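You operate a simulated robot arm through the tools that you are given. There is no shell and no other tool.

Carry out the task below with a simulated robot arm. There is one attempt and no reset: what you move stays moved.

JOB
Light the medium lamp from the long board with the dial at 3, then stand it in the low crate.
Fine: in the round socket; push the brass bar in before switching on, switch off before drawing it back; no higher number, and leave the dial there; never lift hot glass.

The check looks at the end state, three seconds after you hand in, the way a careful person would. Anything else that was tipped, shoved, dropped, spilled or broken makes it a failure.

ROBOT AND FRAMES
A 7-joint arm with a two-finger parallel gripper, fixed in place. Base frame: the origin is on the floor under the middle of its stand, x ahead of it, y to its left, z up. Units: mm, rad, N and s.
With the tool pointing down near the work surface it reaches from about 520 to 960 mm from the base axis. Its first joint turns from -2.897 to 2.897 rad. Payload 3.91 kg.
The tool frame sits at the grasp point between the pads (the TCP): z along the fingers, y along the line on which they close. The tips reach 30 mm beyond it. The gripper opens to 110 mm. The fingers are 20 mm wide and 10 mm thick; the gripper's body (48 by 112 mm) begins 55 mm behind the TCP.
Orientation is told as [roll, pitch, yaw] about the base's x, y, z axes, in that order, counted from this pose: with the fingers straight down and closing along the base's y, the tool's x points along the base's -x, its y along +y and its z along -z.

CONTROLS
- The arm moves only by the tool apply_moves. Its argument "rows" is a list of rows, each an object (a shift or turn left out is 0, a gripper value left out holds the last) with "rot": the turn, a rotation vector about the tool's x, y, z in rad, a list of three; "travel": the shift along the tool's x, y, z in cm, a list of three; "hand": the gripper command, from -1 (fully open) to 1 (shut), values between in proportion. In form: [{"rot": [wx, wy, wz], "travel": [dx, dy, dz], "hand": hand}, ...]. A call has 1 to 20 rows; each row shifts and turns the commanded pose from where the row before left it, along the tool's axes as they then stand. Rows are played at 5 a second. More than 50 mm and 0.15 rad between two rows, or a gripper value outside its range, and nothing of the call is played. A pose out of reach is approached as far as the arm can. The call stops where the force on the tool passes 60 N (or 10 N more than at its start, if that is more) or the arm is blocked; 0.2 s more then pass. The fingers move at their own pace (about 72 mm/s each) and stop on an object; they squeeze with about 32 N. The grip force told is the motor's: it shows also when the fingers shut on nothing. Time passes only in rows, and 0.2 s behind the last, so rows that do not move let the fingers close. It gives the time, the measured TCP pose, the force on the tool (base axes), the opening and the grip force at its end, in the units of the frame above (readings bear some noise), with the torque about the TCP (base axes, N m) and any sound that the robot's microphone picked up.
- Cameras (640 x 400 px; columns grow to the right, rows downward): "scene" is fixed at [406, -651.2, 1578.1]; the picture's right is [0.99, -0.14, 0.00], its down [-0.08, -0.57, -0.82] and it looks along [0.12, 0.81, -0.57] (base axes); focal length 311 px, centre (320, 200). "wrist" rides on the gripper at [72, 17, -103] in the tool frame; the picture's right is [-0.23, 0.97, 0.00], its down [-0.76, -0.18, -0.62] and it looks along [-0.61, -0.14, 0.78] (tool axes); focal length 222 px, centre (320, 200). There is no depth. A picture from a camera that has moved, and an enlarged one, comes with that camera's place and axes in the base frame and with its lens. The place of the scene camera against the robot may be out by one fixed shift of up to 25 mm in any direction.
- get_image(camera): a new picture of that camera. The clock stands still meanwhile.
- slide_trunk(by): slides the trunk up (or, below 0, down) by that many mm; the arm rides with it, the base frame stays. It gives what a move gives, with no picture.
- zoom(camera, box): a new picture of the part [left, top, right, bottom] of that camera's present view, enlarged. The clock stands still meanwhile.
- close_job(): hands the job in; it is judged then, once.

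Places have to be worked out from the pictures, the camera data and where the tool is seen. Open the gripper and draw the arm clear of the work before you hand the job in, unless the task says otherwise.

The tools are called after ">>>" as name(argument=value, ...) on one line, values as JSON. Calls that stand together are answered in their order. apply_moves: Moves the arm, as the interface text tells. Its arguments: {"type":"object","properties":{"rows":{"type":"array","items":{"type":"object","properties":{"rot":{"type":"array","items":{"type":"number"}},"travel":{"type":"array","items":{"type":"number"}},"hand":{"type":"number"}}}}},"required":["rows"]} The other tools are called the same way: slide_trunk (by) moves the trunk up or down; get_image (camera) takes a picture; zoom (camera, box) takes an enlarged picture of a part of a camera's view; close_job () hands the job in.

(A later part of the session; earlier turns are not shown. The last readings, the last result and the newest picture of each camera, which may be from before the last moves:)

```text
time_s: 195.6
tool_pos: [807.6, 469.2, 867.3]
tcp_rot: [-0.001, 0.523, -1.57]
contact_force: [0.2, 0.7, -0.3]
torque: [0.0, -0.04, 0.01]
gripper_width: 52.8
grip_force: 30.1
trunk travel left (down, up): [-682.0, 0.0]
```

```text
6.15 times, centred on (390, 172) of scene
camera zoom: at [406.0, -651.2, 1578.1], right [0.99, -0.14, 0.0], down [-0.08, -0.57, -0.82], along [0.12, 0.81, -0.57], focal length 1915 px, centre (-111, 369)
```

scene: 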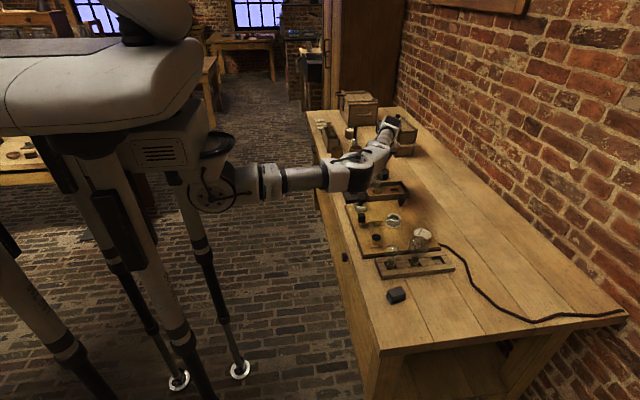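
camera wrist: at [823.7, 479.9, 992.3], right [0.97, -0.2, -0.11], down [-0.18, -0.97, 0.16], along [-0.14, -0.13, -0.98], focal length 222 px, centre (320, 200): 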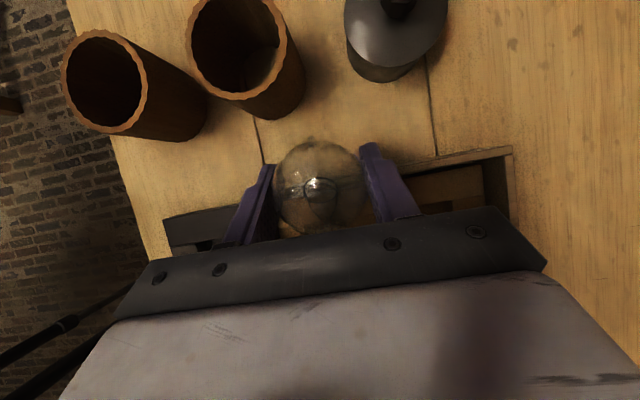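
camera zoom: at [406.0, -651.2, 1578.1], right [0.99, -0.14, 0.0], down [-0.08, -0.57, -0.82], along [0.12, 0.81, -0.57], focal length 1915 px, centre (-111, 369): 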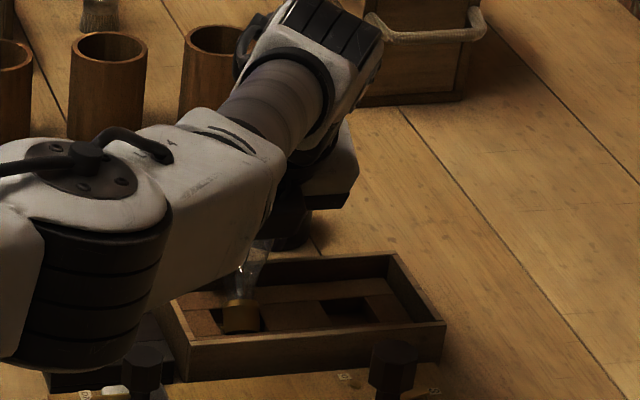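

Held at 52.8 mm, right at the equator. I swing the bulb up and back along an arc so the lamp rights itself with its cap still guided by the pocket, in small gentle steps.

>>> apply_moves(rows=[{"travel": [-0.027, -0.038, -0.304]}, {"travel": [-0.027, -0.038, -0.304]}, {"travel": [-0.027, -0.038, -0.304]}, {"travel": [-0.027, -0.038, -0.304]}, {}])

>>> get_image(camera="wrist")

>>> zoom(camera="scene", box=[370, 160, 420, 200])

```text
time_s: 196.8
tool_pos: [805.8, 462.8, 877.1]
tcp_rot: [0.0, 0.523, -1.57]
contact_force: [0.5, -0.3, -0.4]
torque: [0.03, 0.01, 0.01]
gripper_width: 52.8
grip_force: 30.1
trunk travel left (down, up): [-682.0, 0.0]
```

```text
taken
camera wrist: at [822.3, 472.9, 1002.1], right [0.97, -0.2, -0.11], down [-0.18, -0.97, 0.16], along [-0.14, -0.13, -0.98], focal length 222 px, centre (320, 200)
```

wrist: 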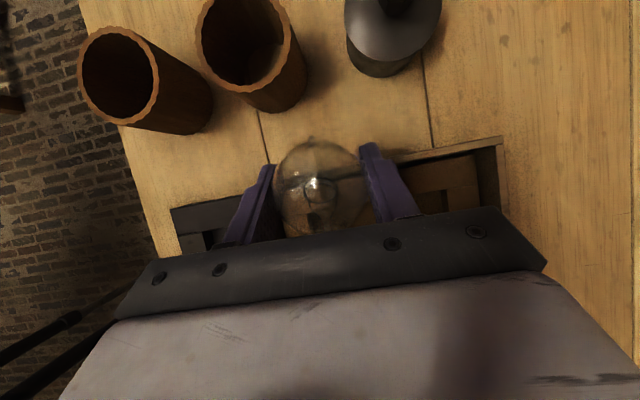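

```text
10.00 times, centred on (395, 180) of scene
camera zoom: at [406.0, -651.2, 1578.1], right [0.99, -0.14, 0.0], down [-0.08, -0.57, -0.82], along [0.12, 0.81, -0.57], focal length 3112 px, centre (-430, 400)
```

zoom: 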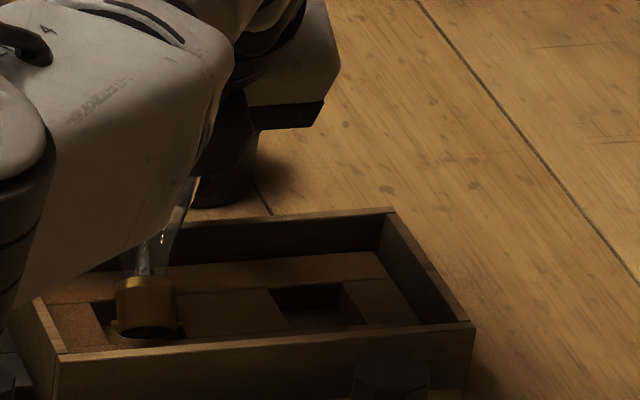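

The lamp stays rigid in the grip (still ~45° tilted), so gravity alone won't right it. I lift it gently clear of the crate in the same attitude first.

>>> apply_moves(rows=[{"travel": [0.15, 0, -0.26]}, {"travel": [0.15, 0, -0.26]}, {"travel": [0.15, 0, -0.26]}, {"travel": [0.15, 0, -0.26]}, {"travel": [0.15, 0, -0.26]}, {"travel": [0.15, 0, -0.26]}, {"travel": [0.15, 0, -0.26]}, {"travel": [0.15, 0, -0.26]}, {"travel": [0.15, 0, -0.26]}, {"travel": [0.15, 0, -0.26]}, {}])

>>> get_image(camera="wrist")

>>> zoom(camera="scene", box=[360, 140, 430, 200])

```text
time_s: 199.2
tool_pos: [806.1, 461.9, 906.8]
tcp_rot: [0.0, 0.525, -1.57]
contact_force: [-0.7, 0.0, -0.3]
torque: [0.0, -0.03, -0.02]
gripper_width: 52.8
grip_force: 30.1
trunk travel left (down, up): [-682.0, 0.0]
```

```text
taken
camera wrist: at [822.1, 473.2, 1032.1], right [0.97, -0.2, -0.11], down [-0.18, -0.97, 0.16], along [-0.14, -0.13, -0.98], focal length 222 px, centre (320, 200)
```

wrist: 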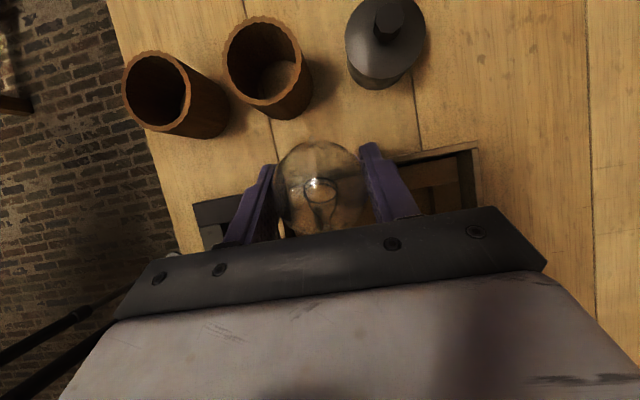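

```text
6.67 times, centred on (395, 170) of scene
camera zoom: at [406.0, -651.2, 1578.1], right [0.99, -0.14, 0.0], down [-0.08, -0.57, -0.82], along [0.12, 0.81, -0.57], focal length 2075 px, centre (-180, 400)
```

zoom: 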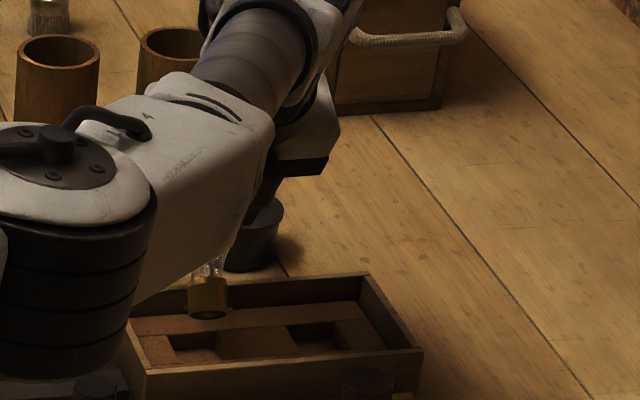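

Lifted free, still tilted about 45°. I bring the bulb over the pocket at z≈935, same attitude.

>>> apply_moves(rows=[{"travel": [-0.19, -0.055, -0.43]}, {"travel": [-0.19, -0.055, -0.43]}, {"travel": [-0.19, -0.055, -0.43]}, {"travel": [-0.19, -0.055, -0.43]}, {"travel": [-0.19, -0.055, -0.43]}, {"travel": [-0.19, -0.055, -0.43]}, {"travel": [-0.19, -0.055, -0.43]}, {"travel": [-0.19, -0.055, -0.43]}, {"travel": [-0.19, -0.055, -0.43]}, {"travel": [-0.19, -0.055, -0.43]}, {}])

>>> get_image(camera="wrist")

>>> get_image(camera="scene")

>>> zoom(camera="scene", box=[360, 140, 430, 200])

```text
time_s: 201.6
tool_pos: [799.9, 424.0, 934.5]
tcp_rot: [0.002, 0.525, -1.568]
contact_force: [1.1, 0.2, -0.5]
torque: [-0.01, 0.0, 0.03]
gripper_width: 52.6
grip_force: 30.4
trunk travel left (down, up): [-682.0, 0.0]
```

```text
taken
camera wrist: at [816.0, 435.1, 1059.2], right [0.97, -0.2, -0.11], down [-0.18, -0.97, 0.16], along [-0.14, -0.13, -0.98], focal length 222 px, centre (320, 200)
```

wrist: 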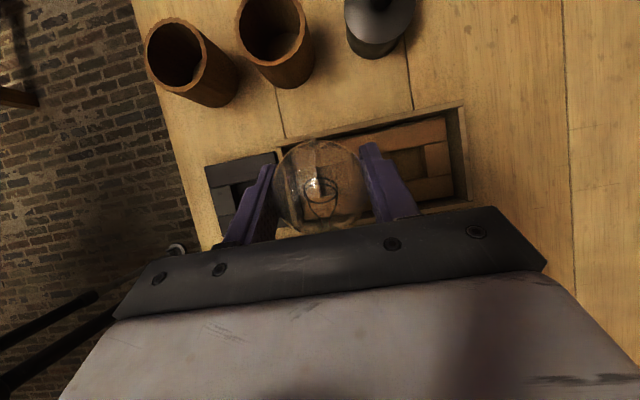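

```text
taken
```

scene: 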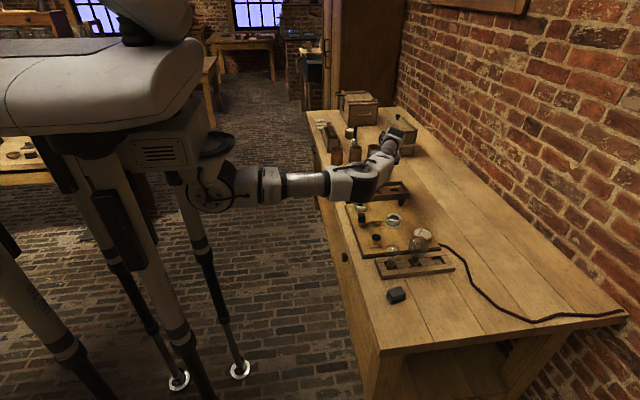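

```text
6.67 times, centred on (395, 170) of scene
camera zoom: at [406.0, -651.2, 1578.1], right [0.99, -0.14, 0.0], down [-0.08, -0.57, -0.82], along [0.12, 0.81, -0.57], focal length 2075 px, centre (-180, 400)
```

zoom: 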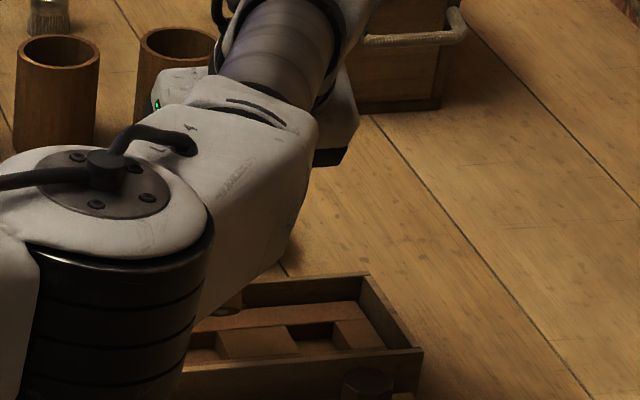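

Now I slowly tilt the hand further about the closing axis to bring the lamp upright, about 20° first.

>>> apply_moves(rows=[{"rot": [0, 0.05, 0]}, {"rot": [0, 0.05, 0]}, {"rot": [0, 0.05, 0]}, {"rot": [0, 0.05, 0]}, {"rot": [0, 0.05, 0]}, {"rot": [0, 0.05, 0]}, {"rot": [0, 0.05, 0]}, {}])

>>> get_image(camera="wrist")

>>> get_image(camera="scene")

>>> zoom(camera="scene", box=[350, 130, 430, 200])

```text
time_s: 203.4
tool_pos: [801.1, 424.5, 935.4]
tcp_rot: [0.0, 0.875, -1.571]
contact_force: [0.5, -0.6, -0.4]
torque: [-0.03, 0.02, 0.01]
gripper_width: 52.6
grip_force: 30.0
trunk travel left (down, up): [-682.0, 0.0]
```

```text
taken
camera wrist: at [816.2, 391.5, 1056.0], right [0.97, -0.15, -0.17], down [-0.18, -0.97, -0.18], along [-0.14, 0.21, -0.97], focal length 222 px, centre (320, 200)
```

wrist: 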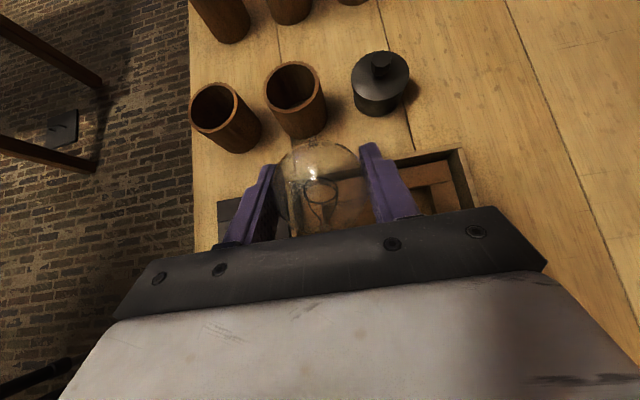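

```text
taken
```

scene: 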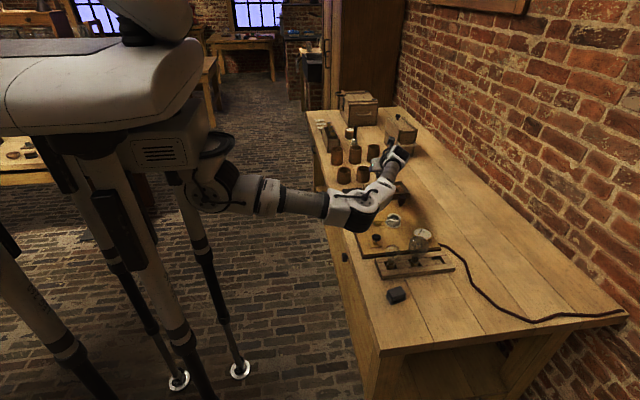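

```text
5.71 times, centred on (390, 165) of scene
camera zoom: at [406.0, -651.2, 1578.1], right [0.99, -0.14, 0.0], down [-0.08, -0.57, -0.82], along [0.12, 0.81, -0.57], focal length 1778 px, centre (-80, 400)
```

zoom: 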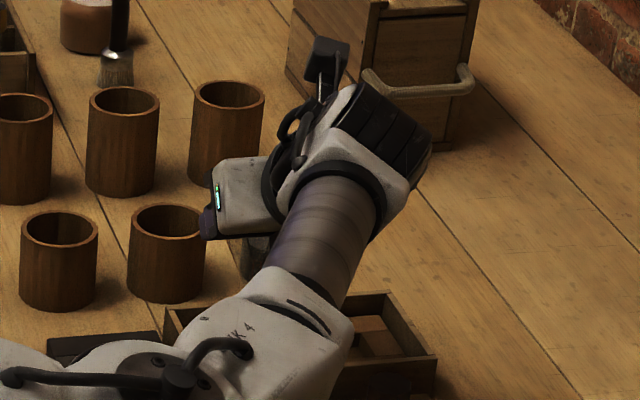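

The lamp follows the hand (tilt now ~25°), and the elbow stays clear. I continue the tilt slowly.

>>> apply_moves(rows=[{"rot": [0, 0.05, 0]}, {"rot": [0, 0.05, 0]}, {"rot": [0, 0.05, 0]}, {"rot": [0, 0.05, 0]}, {}])

>>> get_image(camera="wrist")

>>> get_image(camera="scene")

>>> zoom(camera="wrist", box=[240, 110, 400, 240])

```text
time_s: 204.6
tool_pos: [801.4, 424.3, 934.4]
tcp_rot: [0.0, 1.074, -1.57]
contact_force: [0.3, 0.8, -0.9]
torque: [0.02, 0.02, 0.01]
gripper_width: 52.3
grip_force: 30.1
trunk travel left (down, up): [-682.0, 0.0]
```

```text
taken
camera wrist: at [816.4, 367.9, 1046.9], right [0.97, -0.11, -0.2], down [-0.18, -0.91, -0.37], along [-0.14, 0.4, -0.91], focal length 222 px, centre (320, 200)
```

wrist: 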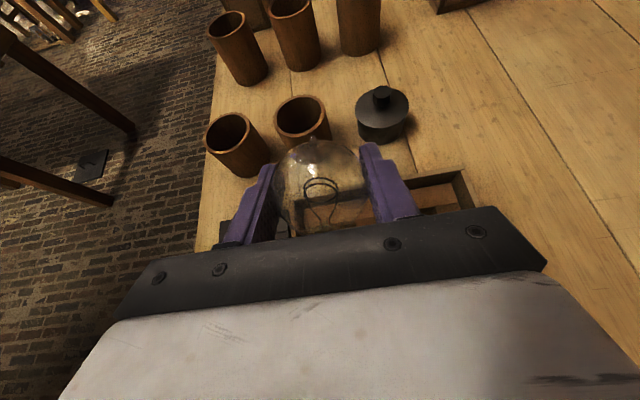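

```text
taken
```

scene: 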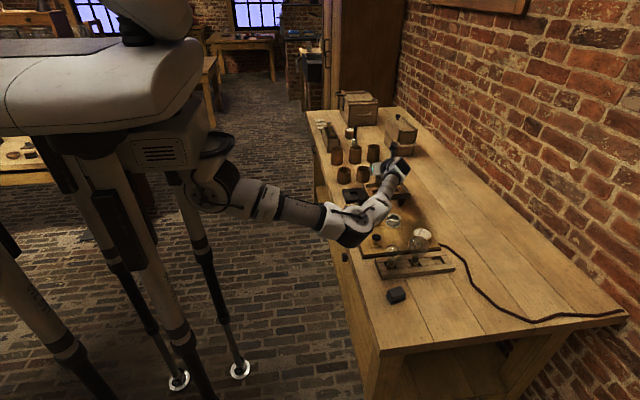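

```text
3.08 times, centred on (320, 175) of wrist
camera zoom: at [816.4, 367.9, 1046.9], right [0.97, -0.11, -0.2], down [-0.18, -0.91, -0.37], along [-0.14, 0.4, -0.91], focal length 684 px, centre (320, 277)
```

zoom: 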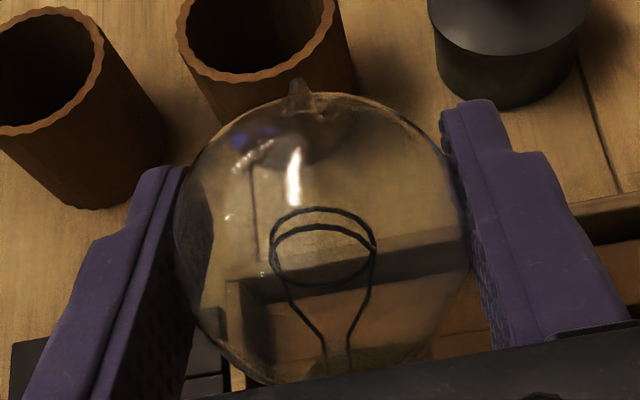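

>>> zoom(camera="scene", box=[360, 140, 430, 200])

>>> zoom(camera="scene", box=[300, 170, 420, 260])

```text
6.67 times, centred on (395, 170) of scene
camera zoom: at [406.0, -651.2, 1578.1], right [0.99, -0.14, 0.0], down [-0.08, -0.57, -0.82], along [0.12, 0.81, -0.57], focal length 2075 px, centre (-180, 400)
```

zoom: 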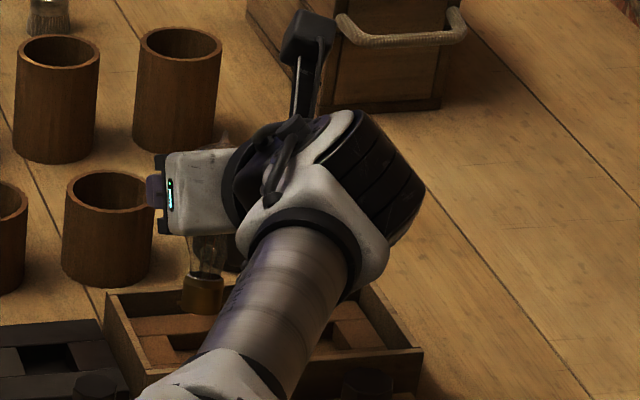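

```text
4.44 times, centred on (360, 215) of scene
camera zoom: at [406.0, -651.2, 1578.1], right [0.99, -0.14, 0.0], down [-0.08, -0.57, -0.82], along [0.12, 0.81, -0.57], focal length 1383 px, centre (142, 133)
```

zoom: 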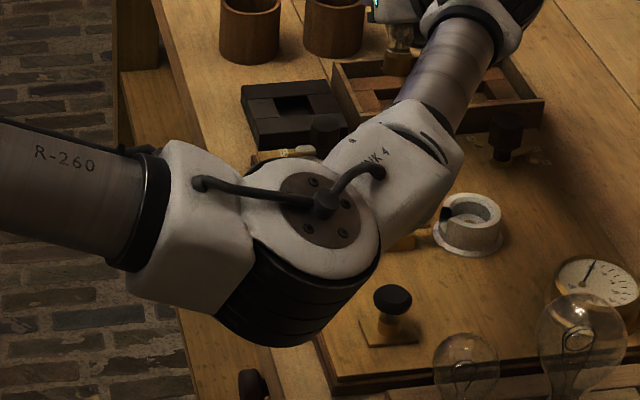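

The lamp's cap now hangs nearly below the bulb (tilt ~12°). I add ~8° more, then check again from the scene.

>>> apply_moves(rows=[{"rot": [0, 0.05, 0]}, {"rot": [0, 0.05, 0]}, {"rot": [0, 0.05, 0]}, {}])

>>> zoom(camera="scene", box=[360, 140, 430, 200])

>>> zoom(camera="wrist", box=[240, 110, 400, 240])

>>> zoom(camera="scene", box=[300, 170, 420, 260])

```text
time_s: 205.6
tool_pos: [799.5, 424.8, 934.1]
tcp_rot: [-0.001, 1.222, -1.574]
contact_force: [0.4, 0.4, -0.7]
torque: [-0.01, 0.02, 0.04]
gripper_width: 52.3
grip_force: 30.3
trunk travel left (down, up): [-682.0, 0.0]
```

```text
6.67 times, centred on (395, 170) of scene
camera zoom: at [406.0, -651.2, 1578.1], right [0.99, -0.14, 0.0], down [-0.08, -0.57, -0.82], along [0.12, 0.81, -0.57], focal length 2075 px, centre (-180, 400)
```

zoom: 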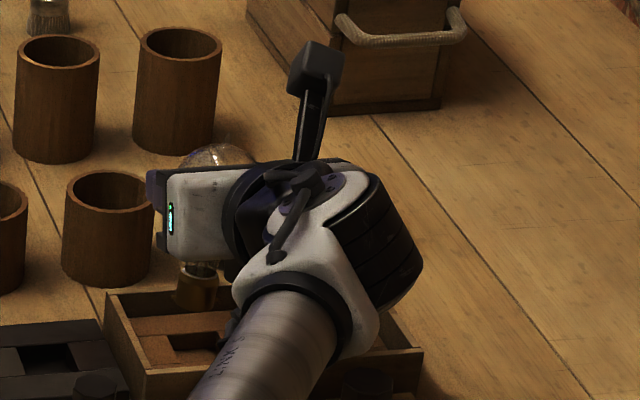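

```text
3.08 times, centred on (320, 175) of wrist
camera zoom: at [816.1, 351.2, 1037.3], right [0.97, -0.08, -0.21], down [-0.18, -0.84, -0.5], along [-0.14, 0.53, -0.84], focal length 684 px, centre (320, 277)
```

zoom: 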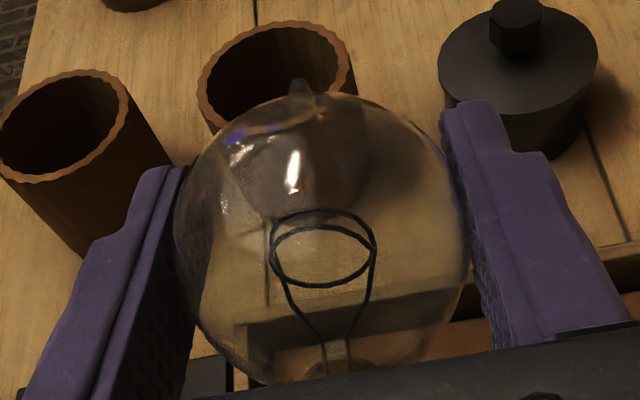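

```text
4.44 times, centred on (360, 215) of scene
camera zoom: at [406.0, -651.2, 1578.1], right [0.99, -0.14, 0.0], down [-0.08, -0.57, -0.82], along [0.12, 0.81, -0.57], focal length 1383 px, centre (142, 133)
```

zoom: 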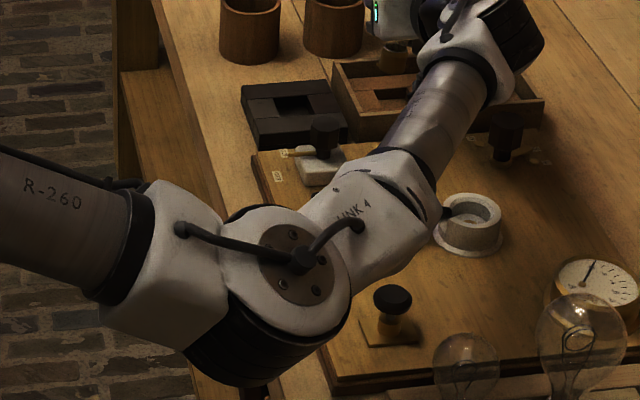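

Nearly upright now. I zoom right in on the cap and pocket to get the lateral offset before lowering.

>>> zoom(camera="scene", box=[375, 172, 405, 200])

>>> get_image(camera="wrist")

```text
14.29 times, centred on (390, 186) of scene
camera zoom: at [406.0, -651.2, 1578.1], right [0.99, -0.14, 0.0], down [-0.08, -0.57, -0.82], along [0.12, 0.81, -0.57], focal length 4446 px, centre (-680, 400)
```

zoom: 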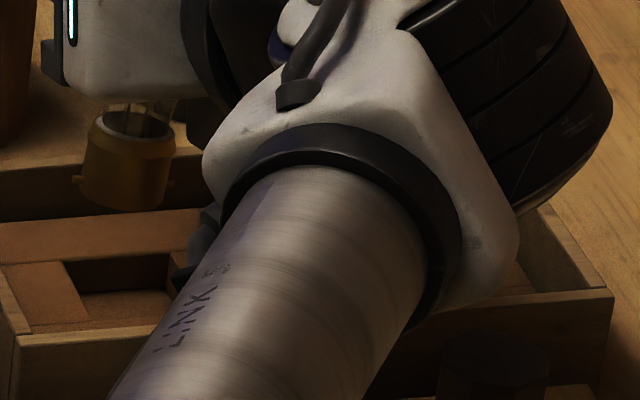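

```text
taken
camera wrist: at [816.1, 351.2, 1037.3], right [0.97, -0.08, -0.21], down [-0.18, -0.84, -0.5], along [-0.14, 0.53, -0.84], focal length 222 px, centre (320, 200)
```

wrist: 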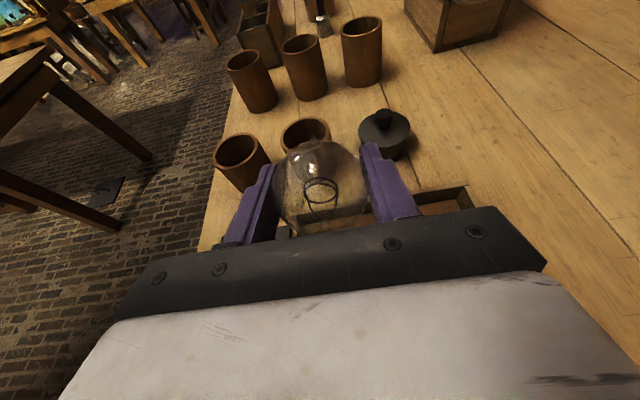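

By local calibration the cap sits ~10 mm toward −x and ~10 mm toward −y of the bulb (residual lean ~10°). I trim that with small slow turns of the hand before lowering.

>>> apply_moves(rows=[{"rot": [0, 0, -0.03]}, {"rot": [0, 0, -0.03]}, {"rot": [0, 0, -0.03]}, {"rot": [0, 0, -0.03]}, {"rot": [0, 0.03, 0]}, {"rot": [0, 0.03, 0]}, {"rot": [0, 0.03, 0]}, {}])

>>> zoom(camera="scene", box=[375, 162, 405, 200])

>>> zoom(camera="wrist", box=[240, 110, 400, 240])

>>> get_image(camera="scene")

```text
time_s: 207.4
tool_pos: [799.5, 424.9, 935.1]
tcp_rot: [0.416, 1.289, -1.127]
contact_force: [0.1, 1.1, -1.1]
torque: [-0.03, 0.01, 0.0]
gripper_width: 52.3
grip_force: 29.9
trunk travel left (down, up): [-682.0, 0.0]
```

```text
10.53 times, centred on (390, 181) of scene
camera zoom: at [406.0, -651.2, 1578.1], right [0.99, -0.14, 0.0], down [-0.08, -0.57, -0.82], along [0.12, 0.81, -0.57], focal length 3276 px, centre (-417, 400)
```

zoom: 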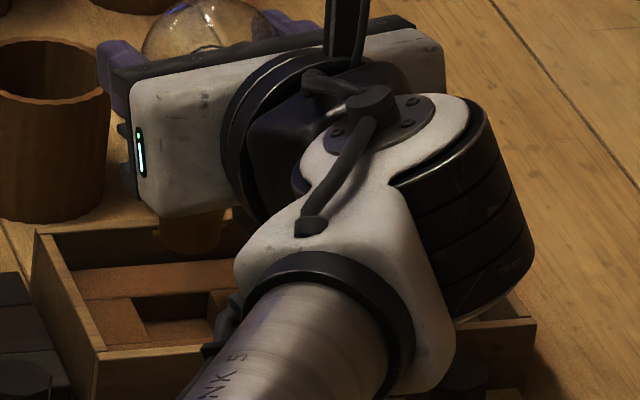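

```text
3.08 times, centred on (320, 175) of wrist
camera zoom: at [808.4, 342.9, 1032.0], right [0.99, -0.02, -0.11], down [-0.08, -0.8, -0.59], along [-0.08, 0.6, -0.8], focal length 684 px, centre (320, 277)
```

zoom: 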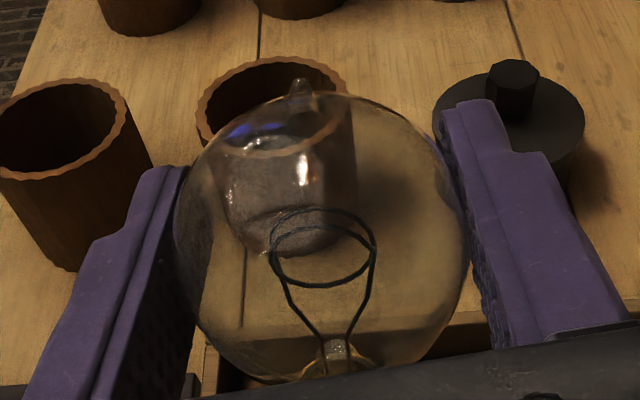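

```text
taken
```

scene: 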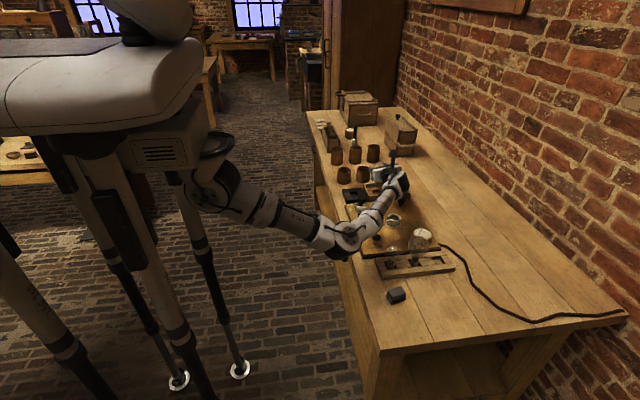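

By the rigid-body estimate the lamp is now within ~1–2° of vertical with its cap near (799, 424). I lower 33 mm slowly, so the cap is just above the pocket, and compare in the scene view.

>>> apply_moves(rows=[{"travel": [-0.4, -0.047, 0.107]}, {"travel": [-0.4, -0.047, 0.107]}, {"travel": [-0.4, -0.047, 0.107]}, {"travel": [-0.4, -0.047, 0.107]}, {"travel": [-0.4, -0.047, 0.107]}, {"travel": [-0.4, -0.047, 0.107]}, {"travel": [-0.4, -0.047, 0.107]}, {"travel": [-0.4, -0.047, 0.107]}, {}])

>>> zoom(camera="scene", box=[375, 167, 405, 200])

>>> get_image(camera="scene")

>>> get_image(camera="wrist")

```text
time_s: 209.4
tool_pos: [799.8, 425.8, 900.3]
tcp_rot: [0.415, 1.29, -1.129]
contact_force: [-0.1, -0.3, -0.4]
torque: [-0.02, -0.02, 0.0]
gripper_width: 52.4
grip_force: 29.8
trunk travel left (down, up): [-682.0, 0.0]
```

```text
12.12 times, centred on (390, 184) of scene
camera zoom: at [406.0, -651.2, 1578.1], right [0.99, -0.14, 0.0], down [-0.08, -0.57, -0.82], along [0.12, 0.81, -0.57], focal length 3772 px, centre (-528, 400)
```

zoom: 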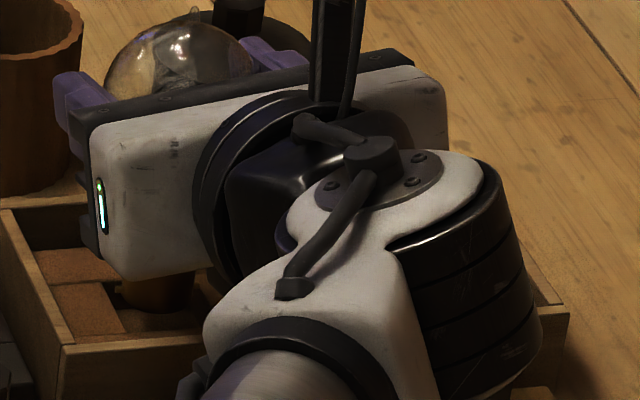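

```text
taken
```

scene: 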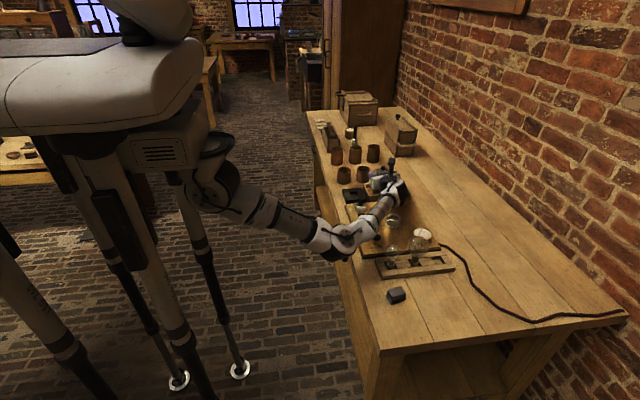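

```text
taken
camera wrist: at [808.3, 343.5, 997.8], right [0.99, -0.02, -0.11], down [-0.08, -0.8, -0.59], along [-0.08, 0.6, -0.8], focal length 222 px, centre (320, 200)
```

wrist: 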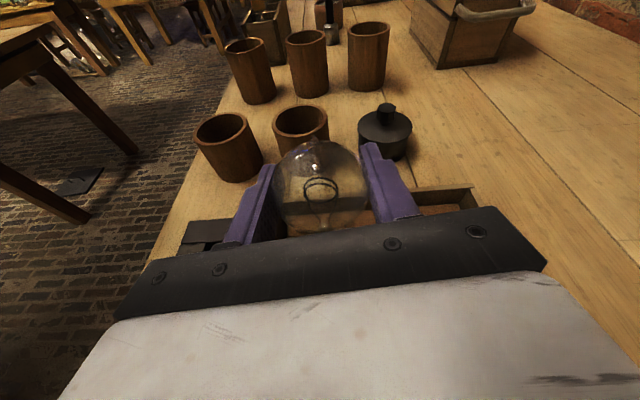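

>>> zoom(camera="scene", box=[378, 184, 394, 198])

```text
16.00 times, centred on (386, 191) of scene
camera zoom: at [406.0, -651.2, 1578.1], right [0.99, -0.14, 0.0], down [-0.08, -0.57, -0.82], along [0.12, 0.81, -0.57], focal length 4979 px, centre (-736, 344)
```

zoom: 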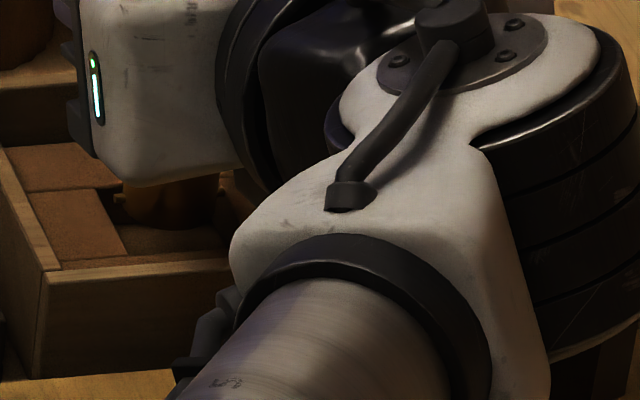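

Cap bottom projects onto the pocket centre within ~2 mm (exact match if it is 5 mm above the board). I lower in 2–3 mm steps while reading the force.

>>> apply_moves(rows=[{"travel": [-0.192, -0.0225, 0.0514]}, {"travel": [-0.192, -0.0225, 0.0514]}, {}])

>>> zoom(camera="scene", box=[378, 184, 394, 198])

>>> apply_moves(rows=[{"travel": [-0.192, -0.0225, 0.0514]}, {"travel": [-0.096, -0.0113, 0.0257]}, {}])

>>> zoom(camera="scene", box=[378, 184, 394, 198])

```text
time_s: 210.2
tool_pos: [800.4, 424.8, 898.1]
tcp_rot: [0.416, 1.289, -1.13]
contact_force: [-0.7, -0.1, 0.1]
torque: [0.0, -0.04, -0.01]
gripper_width: 52.3
grip_force: 30.1
trunk travel left (down, up): [-682.0, 0.0]
```

```text
16.00 times, centred on (386, 191) of scene
camera zoom: at [406.0, -651.2, 1578.1], right [0.99, -0.14, 0.0], down [-0.08, -0.57, -0.82], along [0.12, 0.81, -0.57], focal length 4979 px, centre (-736, 344)
```

zoom: 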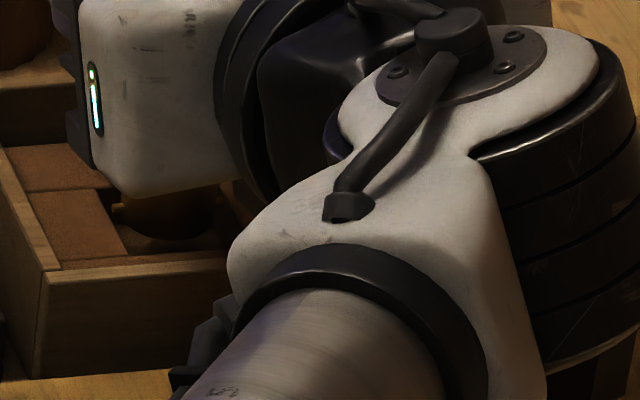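

```text
time_s: 211.0
tool_pos: [798.8, 425.0, 894.2]
tcp_rot: [0.419, 1.289, -1.125]
contact_force: [0.6, 1.9, 2.8]
torque: [0.07, -0.03, -0.01]
gripper_width: 52.4
grip_force: 29.8
trunk travel left (down, up): [-682.0, 0.0]
```

```text
16.00 times, centred on (386, 191) of scene
camera zoom: at [406.0, -651.2, 1578.1], right [0.99, -0.14, 0.0], down [-0.08, -0.57, -0.82], along [0.12, 0.81, -0.57], focal length 4979 px, centre (-736, 344)
```

zoom: 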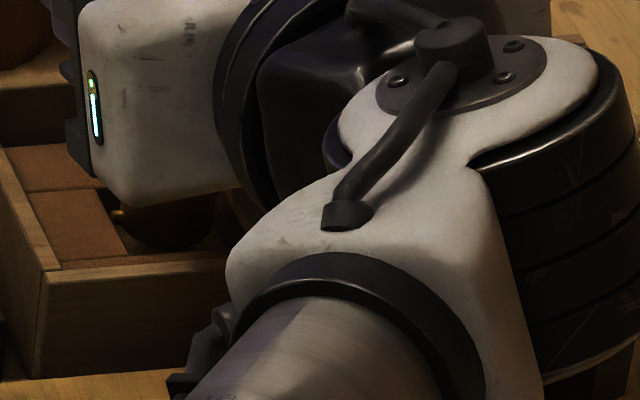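

Slight contact (+y, +z) at z≈894: the cap's −y side is touching the pocket's front edge. I lift 2 mm, shift +2.2 mm in y, and lower again.

>>> apply_moves(rows=[{"travel": [0.192, 0.0225, -0.0514]}, {"travel": [0.056, 0.009, 0.213]}, {"travel": [-0.192, -0.0225, 0.0514]}, {}])

>>> apply_moves(rows=[{"travel": [-0.192, -0.0225, 0.0514]}, {}])

>>> zoom(camera="scene", box=[378, 184, 394, 198])

```text
time_s: 212.0
tool_pos: [800.3, 426.7, 894.9]
tcp_rot: [0.418, 1.288, -1.126]
contact_force: [1.8, 0.2, 3.3]
torque: [-0.02, -0.03, 0.05]
gripper_width: 52.3
grip_force: 30.3
trunk travel left (down, up): [-682.0, 0.0]
```

```text
time_s: 212.6
tool_pos: [800.5, 427.8, 895.2]
tcp_rot: [0.428, 1.291, -1.12]
contact_force: [1.9, 0.3, 12.1]
torque: [0.0, 0.01, 0.0]
gripper_width: 52.1
grip_force: 29.9
trunk travel left (down, up): [-682.0, 0.0]
```

```text
16.00 times, centred on (386, 191) of scene
camera zoom: at [406.0, -651.2, 1578.1], right [0.99, -0.14, 0.0], down [-0.08, -0.57, -0.82], along [0.12, 0.81, -0.57], focal length 4979 px, centre (-736, 344)
```

zoom: 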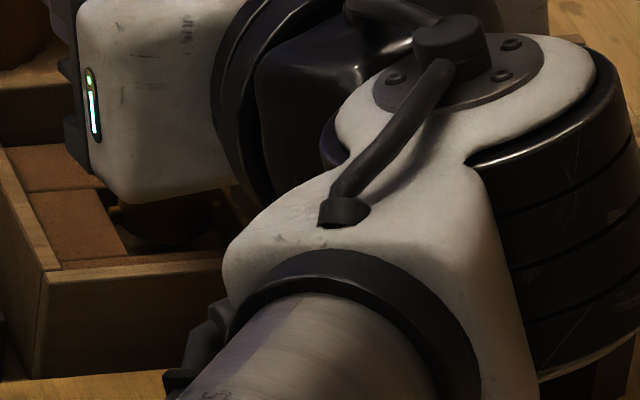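

Still resting on something at z≈895, with a small +x reaction, so the cap is a little too far −x. I relieve, shift +1.3 mm in x, and try again.

>>> apply_moves(rows=[{"travel": [0.192, 0.0225, -0.0514]}, {"travel": [0.192, 0.0225, -0.0514]}, {"travel": [-0.0155, 0.129, -0.0014]}, {"travel": [-0.192, -0.0225, 0.0514]}, {}])

>>> apply_moves(rows=[{"travel": [-0.15, -0.0176, 0.04]}, {}])

>>> zoom(camera="scene", box=[372, 180, 396, 200])

>>> zoom(camera="wrist", box=[240, 110, 400, 240])

```text
time_s: 213.8
tool_pos: [801.6, 427.5, 895.0]
tcp_rot: [0.416, 1.288, -1.127]
contact_force: [-1.1, -0.2, 3.1]
torque: [-0.02, 0.15, 0.06]
gripper_width: 52.4
grip_force: 29.6
trunk travel left (down, up): [-682.0, 0.0]
```

```text
time_s: 214.4
tool_pos: [800.9, 426.7, 895.7]
tcp_rot: [0.423, 1.291, -1.12]
contact_force: [0.6, 1.9, 10.2]
torque: [0.12, 0.1, 0.01]
gripper_width: 52.3
grip_force: 30.0
trunk travel left (down, up): [-682.0, 0.0]
```

```text
16.00 times, centred on (384, 190) of scene
camera zoom: at [406.0, -651.2, 1578.1], right [0.99, -0.14, 0.0], down [-0.08, -0.57, -0.82], along [0.12, 0.81, -0.57], focal length 4979 px, centre (-704, 360)
```

zoom: 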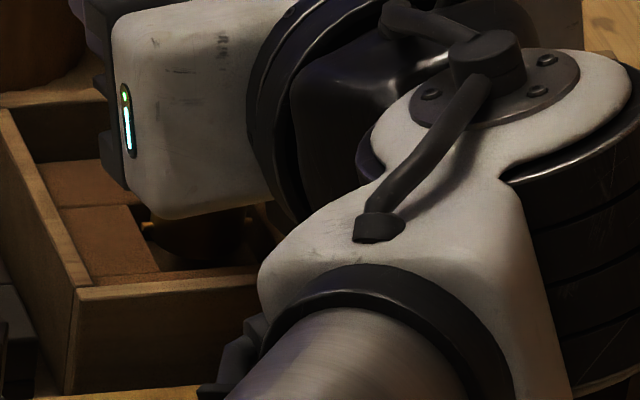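

```text
3.08 times, centred on (320, 175) of wrist
camera zoom: at [809.3, 345.5, 991.7], right [0.99, -0.02, -0.11], down [-0.08, -0.8, -0.59], along [-0.07, 0.6, -0.8], focal length 684 px, centre (320, 277)
```

zoom: 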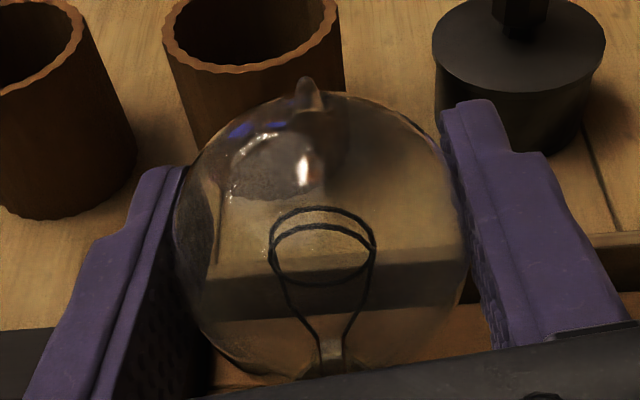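

The torque shows the load comes from 13–15 mm on the −x side – one of the cap's pins is sitting on the pocket's −x edge. I search in x: lift 1.5 mm, shift +0.9 mm, lower.

>>> apply_moves(rows=[{"travel": [0.192, 0.0225, -0.0514]}, {"travel": [-0.0107, 0.0894, -0.001]}, {"travel": [-0.192, -0.0225, 0.0514]}, {}])

>>> apply_moves(rows=[{"travel": [-0.1, -0.0118, 0.0267]}, {}])

>>> apply_moves(rows=[{"travel": [0.192, 0.0225, -0.0514]}, {"travel": [-0.0107, 0.0894, -0.001]}, {"travel": [-0.192, -0.0225, 0.0514]}, {}])

>>> apply_moves(rows=[{"travel": [-0.1, -0.0118, 0.0267]}, {}])

```text
time_s: 215.4
tool_pos: [802.0, 428.1, 893.7]
tcp_rot: [0.424, 1.289, -1.122]
contact_force: [1.9, 2.4, 11.6]
torque: [0.14, 0.07, -0.02]
gripper_width: 52.5
grip_force: 30.0
trunk travel left (down, up): [-682.0, 0.0]
```

```text
time_s: 216.0
tool_pos: [801.3, 426.7, 894.3]
tcp_rot: [0.428, 1.291, -1.119]
contact_force: [6.2, 1.9, 16.6]
torque: [0.15, -0.09, -0.04]
gripper_width: 52.0
grip_force: 29.9
trunk travel left (down, up): [-682.0, 0.0]
```

```text
time_s: 217.0
tool_pos: [802.8, 426.0, 892.6]
tcp_rot: [0.425, 1.287, -1.123]
contact_force: [5.6, 0.2, 15.6]
torque: [-0.08, 0.0, 0.05]
gripper_width: 52.3
grip_force: 29.6
trunk travel left (down, up): [-682.0, 0.0]
```

```text
time_s: 217.6
tool_pos: [803.2, 428.5, 892.7]
tcp_rot: [0.425, 1.29, -1.122]
contact_force: [7.5, -0.3, 20.1]
torque: [-0.05, -0.1, 0.0]
gripper_width: 52.1
grip_force: 30.0
trunk travel left (down, up): [-682.0, 0.0]
```

The load point keeps wandering to −x: pressing is tilting the lamp in the grip. I stop, raise 8 mm and look again.

>>> apply_moves(rows=[{"travel": [0.192, 0.0225, -0.0514]}, {"travel": [0.192, 0.0225, -0.0514]}, {"travel": [0.192, 0.0225, -0.0514]}, {"travel": [0.192, 0.0225, -0.0514]}, {}])

>>> zoom(camera="scene", box=[372, 180, 396, 200])

>>> zoom(camera="wrist", box=[240, 110, 400, 240])

>>> get_image(camera="scene")

```text
time_s: 218.8
tool_pos: [802.5, 427.5, 898.2]
tcp_rot: [0.41, 1.289, -1.133]
contact_force: [-0.6, 0.2, -0.1]
torque: [0.01, 0.02, -0.01]
gripper_width: 52.0
grip_force: 30.0
trunk travel left (down, up): [-682.0, 0.0]
```

```text
16.00 times, centred on (384, 190) of scene
camera zoom: at [406.0, -651.2, 1578.1], right [0.99, -0.14, 0.0], down [-0.08, -0.57, -0.82], along [0.12, 0.81, -0.57], focal length 4979 px, centre (-704, 360)
```

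zoom: 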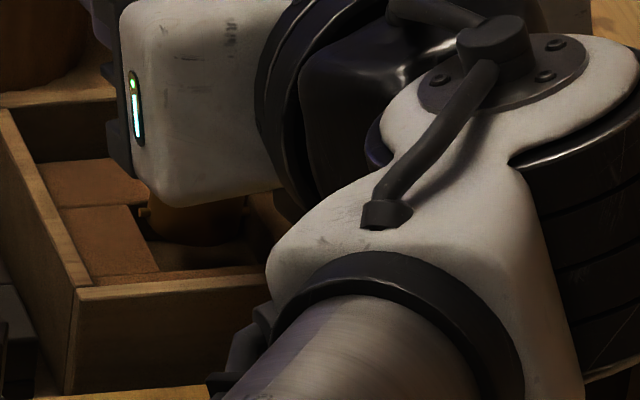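

```text
3.08 times, centred on (320, 175) of wrist
camera zoom: at [811.2, 346.0, 994.8], right [0.99, -0.02, -0.11], down [-0.08, -0.8, -0.59], along [-0.08, 0.6, -0.8], focal length 684 px, centre (320, 277)
```

zoom: 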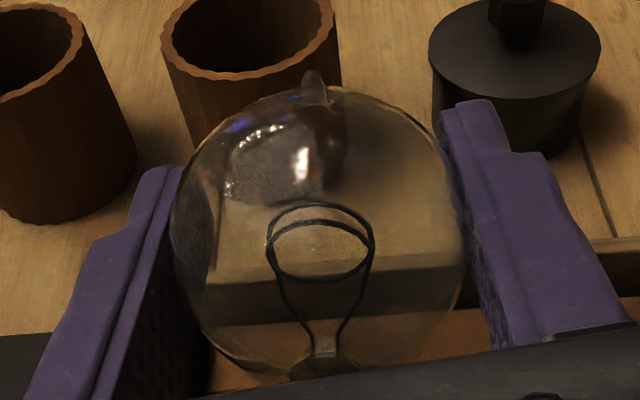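

```text
taken
```

scene: 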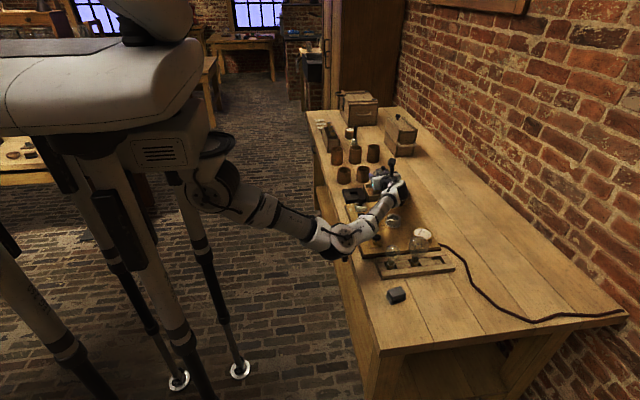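

The lamp now leans ~4° in x (cap about 3 mm to −x of the hand's axis), and by geometry the cap should go ~4 mm toward −y. I raise 6 mm, recentre, and probe downward in 1 mm steps.

>>> apply_moves(rows=[{"travel": [0.23, 0.045, -0.275]}, {"travel": [0.237, 0.045, -0.275]}, {}])

>>> zoom(camera="scene", box=[372, 180, 396, 200])

>>> zoom(camera="wrist", box=[240, 110, 400, 240])

```text
time_s: 219.6
tool_pos: [803.0, 422.8, 904.5]
tcp_rot: [0.416, 1.288, -1.13]
contact_force: [0.1, 0.0, -0.4]
torque: [0.02, 0.02, -0.03]
gripper_width: 52.2
grip_force: 30.1
trunk travel left (down, up): [-682.0, 0.0]
```

```text
16.00 times, centred on (384, 190) of scene
camera zoom: at [406.0, -651.2, 1578.1], right [0.99, -0.14, 0.0], down [-0.08, -0.57, -0.82], along [0.12, 0.81, -0.57], focal length 4979 px, centre (-704, 360)
```

zoom: 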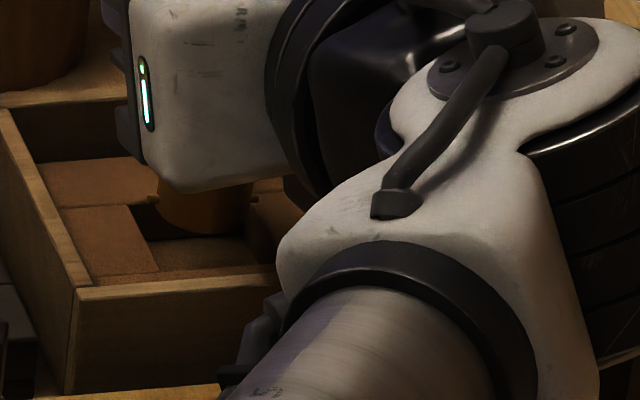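

```text
3.08 times, centred on (320, 175) of wrist
camera zoom: at [811.6, 341.6, 1001.5], right [0.99, -0.02, -0.11], down [-0.08, -0.8, -0.59], along [-0.08, 0.6, -0.8], focal length 684 px, centre (320, 277)
```

zoom: 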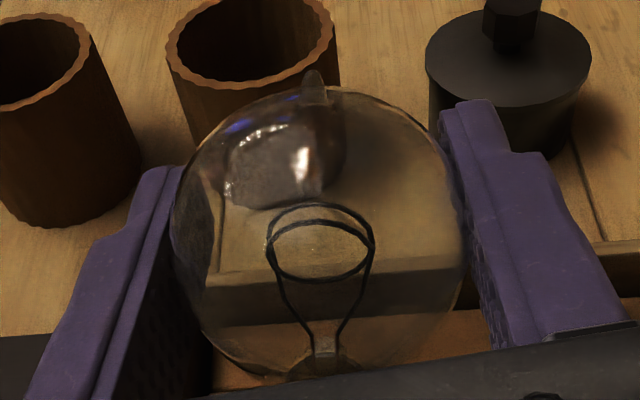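

Now everything is consistent: cap at about (799.7, 423), bottom ~7 mm above the board, pocket visible around it. I lower in small steps, reading force each time.

>>> apply_moves(rows=[{"travel": [-0.192, -0.0225, 0.0514]}, {"travel": [-0.192, -0.0225, 0.0514]}, {"travel": [-0.192, -0.0225, 0.0514]}, {}])

>>> apply_moves(rows=[{"travel": [-0.144, -0.0169, 0.0386]}, {}])

>>> zoom(camera="scene", box=[372, 180, 396, 200])

```text
time_s: 220.6
tool_pos: [803.1, 423.7, 897.6]
tcp_rot: [0.415, 1.289, -1.129]
contact_force: [-0.4, 0.2, -0.5]
torque: [-0.02, -0.01, 0.01]
gripper_width: 51.9
grip_force: 30.4
trunk travel left (down, up): [-682.0, 0.0]
```

```text
time_s: 221.2
tool_pos: [803.3, 422.3, 896.6]
tcp_rot: [0.414, 1.288, -1.128]
contact_force: [0.1, -0.2, -0.2]
torque: [-0.01, 0.02, -0.01]
gripper_width: 52.2
grip_force: 29.7
trunk travel left (down, up): [-682.0, 0.0]
```

```text
16.00 times, centred on (384, 190) of scene
camera zoom: at [406.0, -651.2, 1578.1], right [0.99, -0.14, 0.0], down [-0.08, -0.57, -0.82], along [0.12, 0.81, -0.57], focal length 4979 px, centre (-704, 360)
```

zoom: 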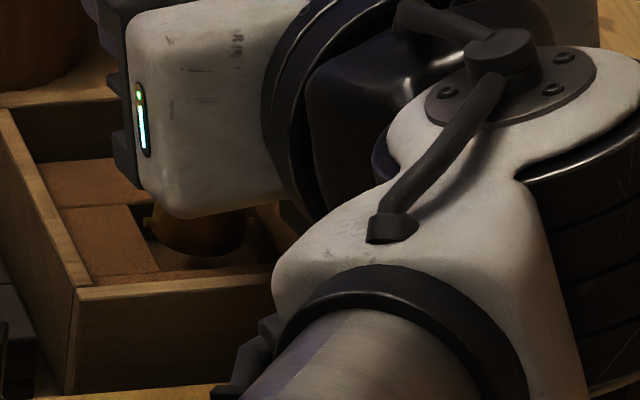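

>>> apply_moves(rows=[{"travel": [-0.144, -0.0169, 0.0386]}, {}])

>>> apply_moves(rows=[{"travel": [-0.144, -0.0169, 0.0386]}, {}])

>>> apply_moves(rows=[{"travel": [-0.096, -0.0113, 0.0257]}, {}])

>>> zoom(camera="scene", box=[372, 180, 396, 200])

```text
time_s: 221.8
tool_pos: [803.3, 423.5, 895.8]
tcp_rot: [0.416, 1.287, -1.13]
contact_force: [0.1, 0.0, 0.0]
torque: [0.0, -0.01, -0.01]
gripper_width: 51.9
grip_force: 29.5
trunk travel left (down, up): [-682.0, 0.0]
```

```text
time_s: 222.4
tool_pos: [802.8, 423.4, 894.6]
tcp_rot: [0.416, 1.288, -1.13]
contact_force: [0.2, -0.6, -0.6]
torque: [0.0, -0.01, -0.03]
gripper_width: 51.9
grip_force: 30.1
trunk travel left (down, up): [-682.0, 0.0]
```

```text
time_s: 223.0
tool_pos: [803.7, 422.7, 892.9]
tcp_rot: [0.416, 1.29, -1.127]
contact_force: [0.1, 0.1, 0.7]
torque: [0.03, -0.04, 0.01]
gripper_width: 52.2
grip_force: 29.9
trunk travel left (down, up): [-682.0, 0.0]
```

```text
16.00 times, centred on (384, 190) of scene
camera zoom: at [406.0, -651.2, 1578.1], right [0.99, -0.14, 0.0], down [-0.08, -0.57, -0.82], along [0.12, 0.81, -0.57], focal length 4979 px, centre (-704, 360)
```

zoom: 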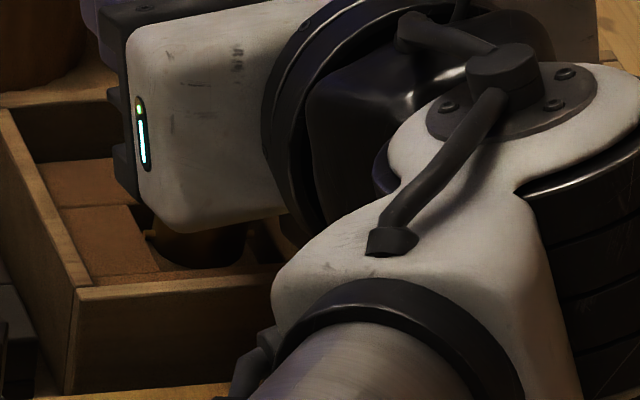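

No contact at z≈893 — the cap is now entering the pocket. Continuing in 1 mm steps.

>>> apply_moves(rows=[{"travel": [-0.096, -0.0113, 0.0257]}, {}])

>>> apply_moves(rows=[{"travel": [-0.096, -0.0113, 0.0257]}, {}])

>>> apply_moves(rows=[{"travel": [-0.096, -0.0113, 0.0257]}, {}])

>>> zoom(camera="scene", box=[372, 180, 396, 200])

```text
time_s: 223.6
tool_pos: [804.2, 423.2, 893.4]
tcp_rot: [0.421, 1.289, -1.125]
contact_force: [0.9, 0.5, 5.3]
torque: [0.02, 0.04, -0.05]
gripper_width: 52.1
grip_force: 30.3
trunk travel left (down, up): [-682.0, 0.0]
```

```text
time_s: 224.2
tool_pos: [803.3, 423.0, 893.0]
tcp_rot: [0.426, 1.289, -1.123]
contact_force: [2.7, 1.6, 11.3]
torque: [0.1, 0.0, -0.05]
gripper_width: 51.9
grip_force: 30.2
trunk travel left (down, up): [-682.0, 0.0]
```

```text
time_s: 224.8
tool_pos: [803.1, 424.0, 894.1]
tcp_rot: [0.428, 1.291, -1.12]
contact_force: [5.6, 1.4, 18.1]
torque: [0.11, -0.01, 0.0]
gripper_width: 52.0
grip_force: 29.9
trunk travel left (down, up): [-682.0, 0.0]
```

```text
16.00 times, centred on (384, 190) of scene
camera zoom: at [406.0, -651.2, 1578.1], right [0.99, -0.14, 0.0], down [-0.08, -0.57, -0.82], along [0.12, 0.81, -0.57], focal length 4979 px, centre (-704, 360)
```

zoom: 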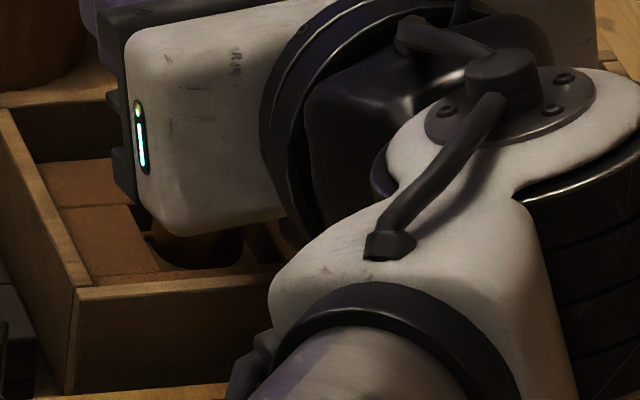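

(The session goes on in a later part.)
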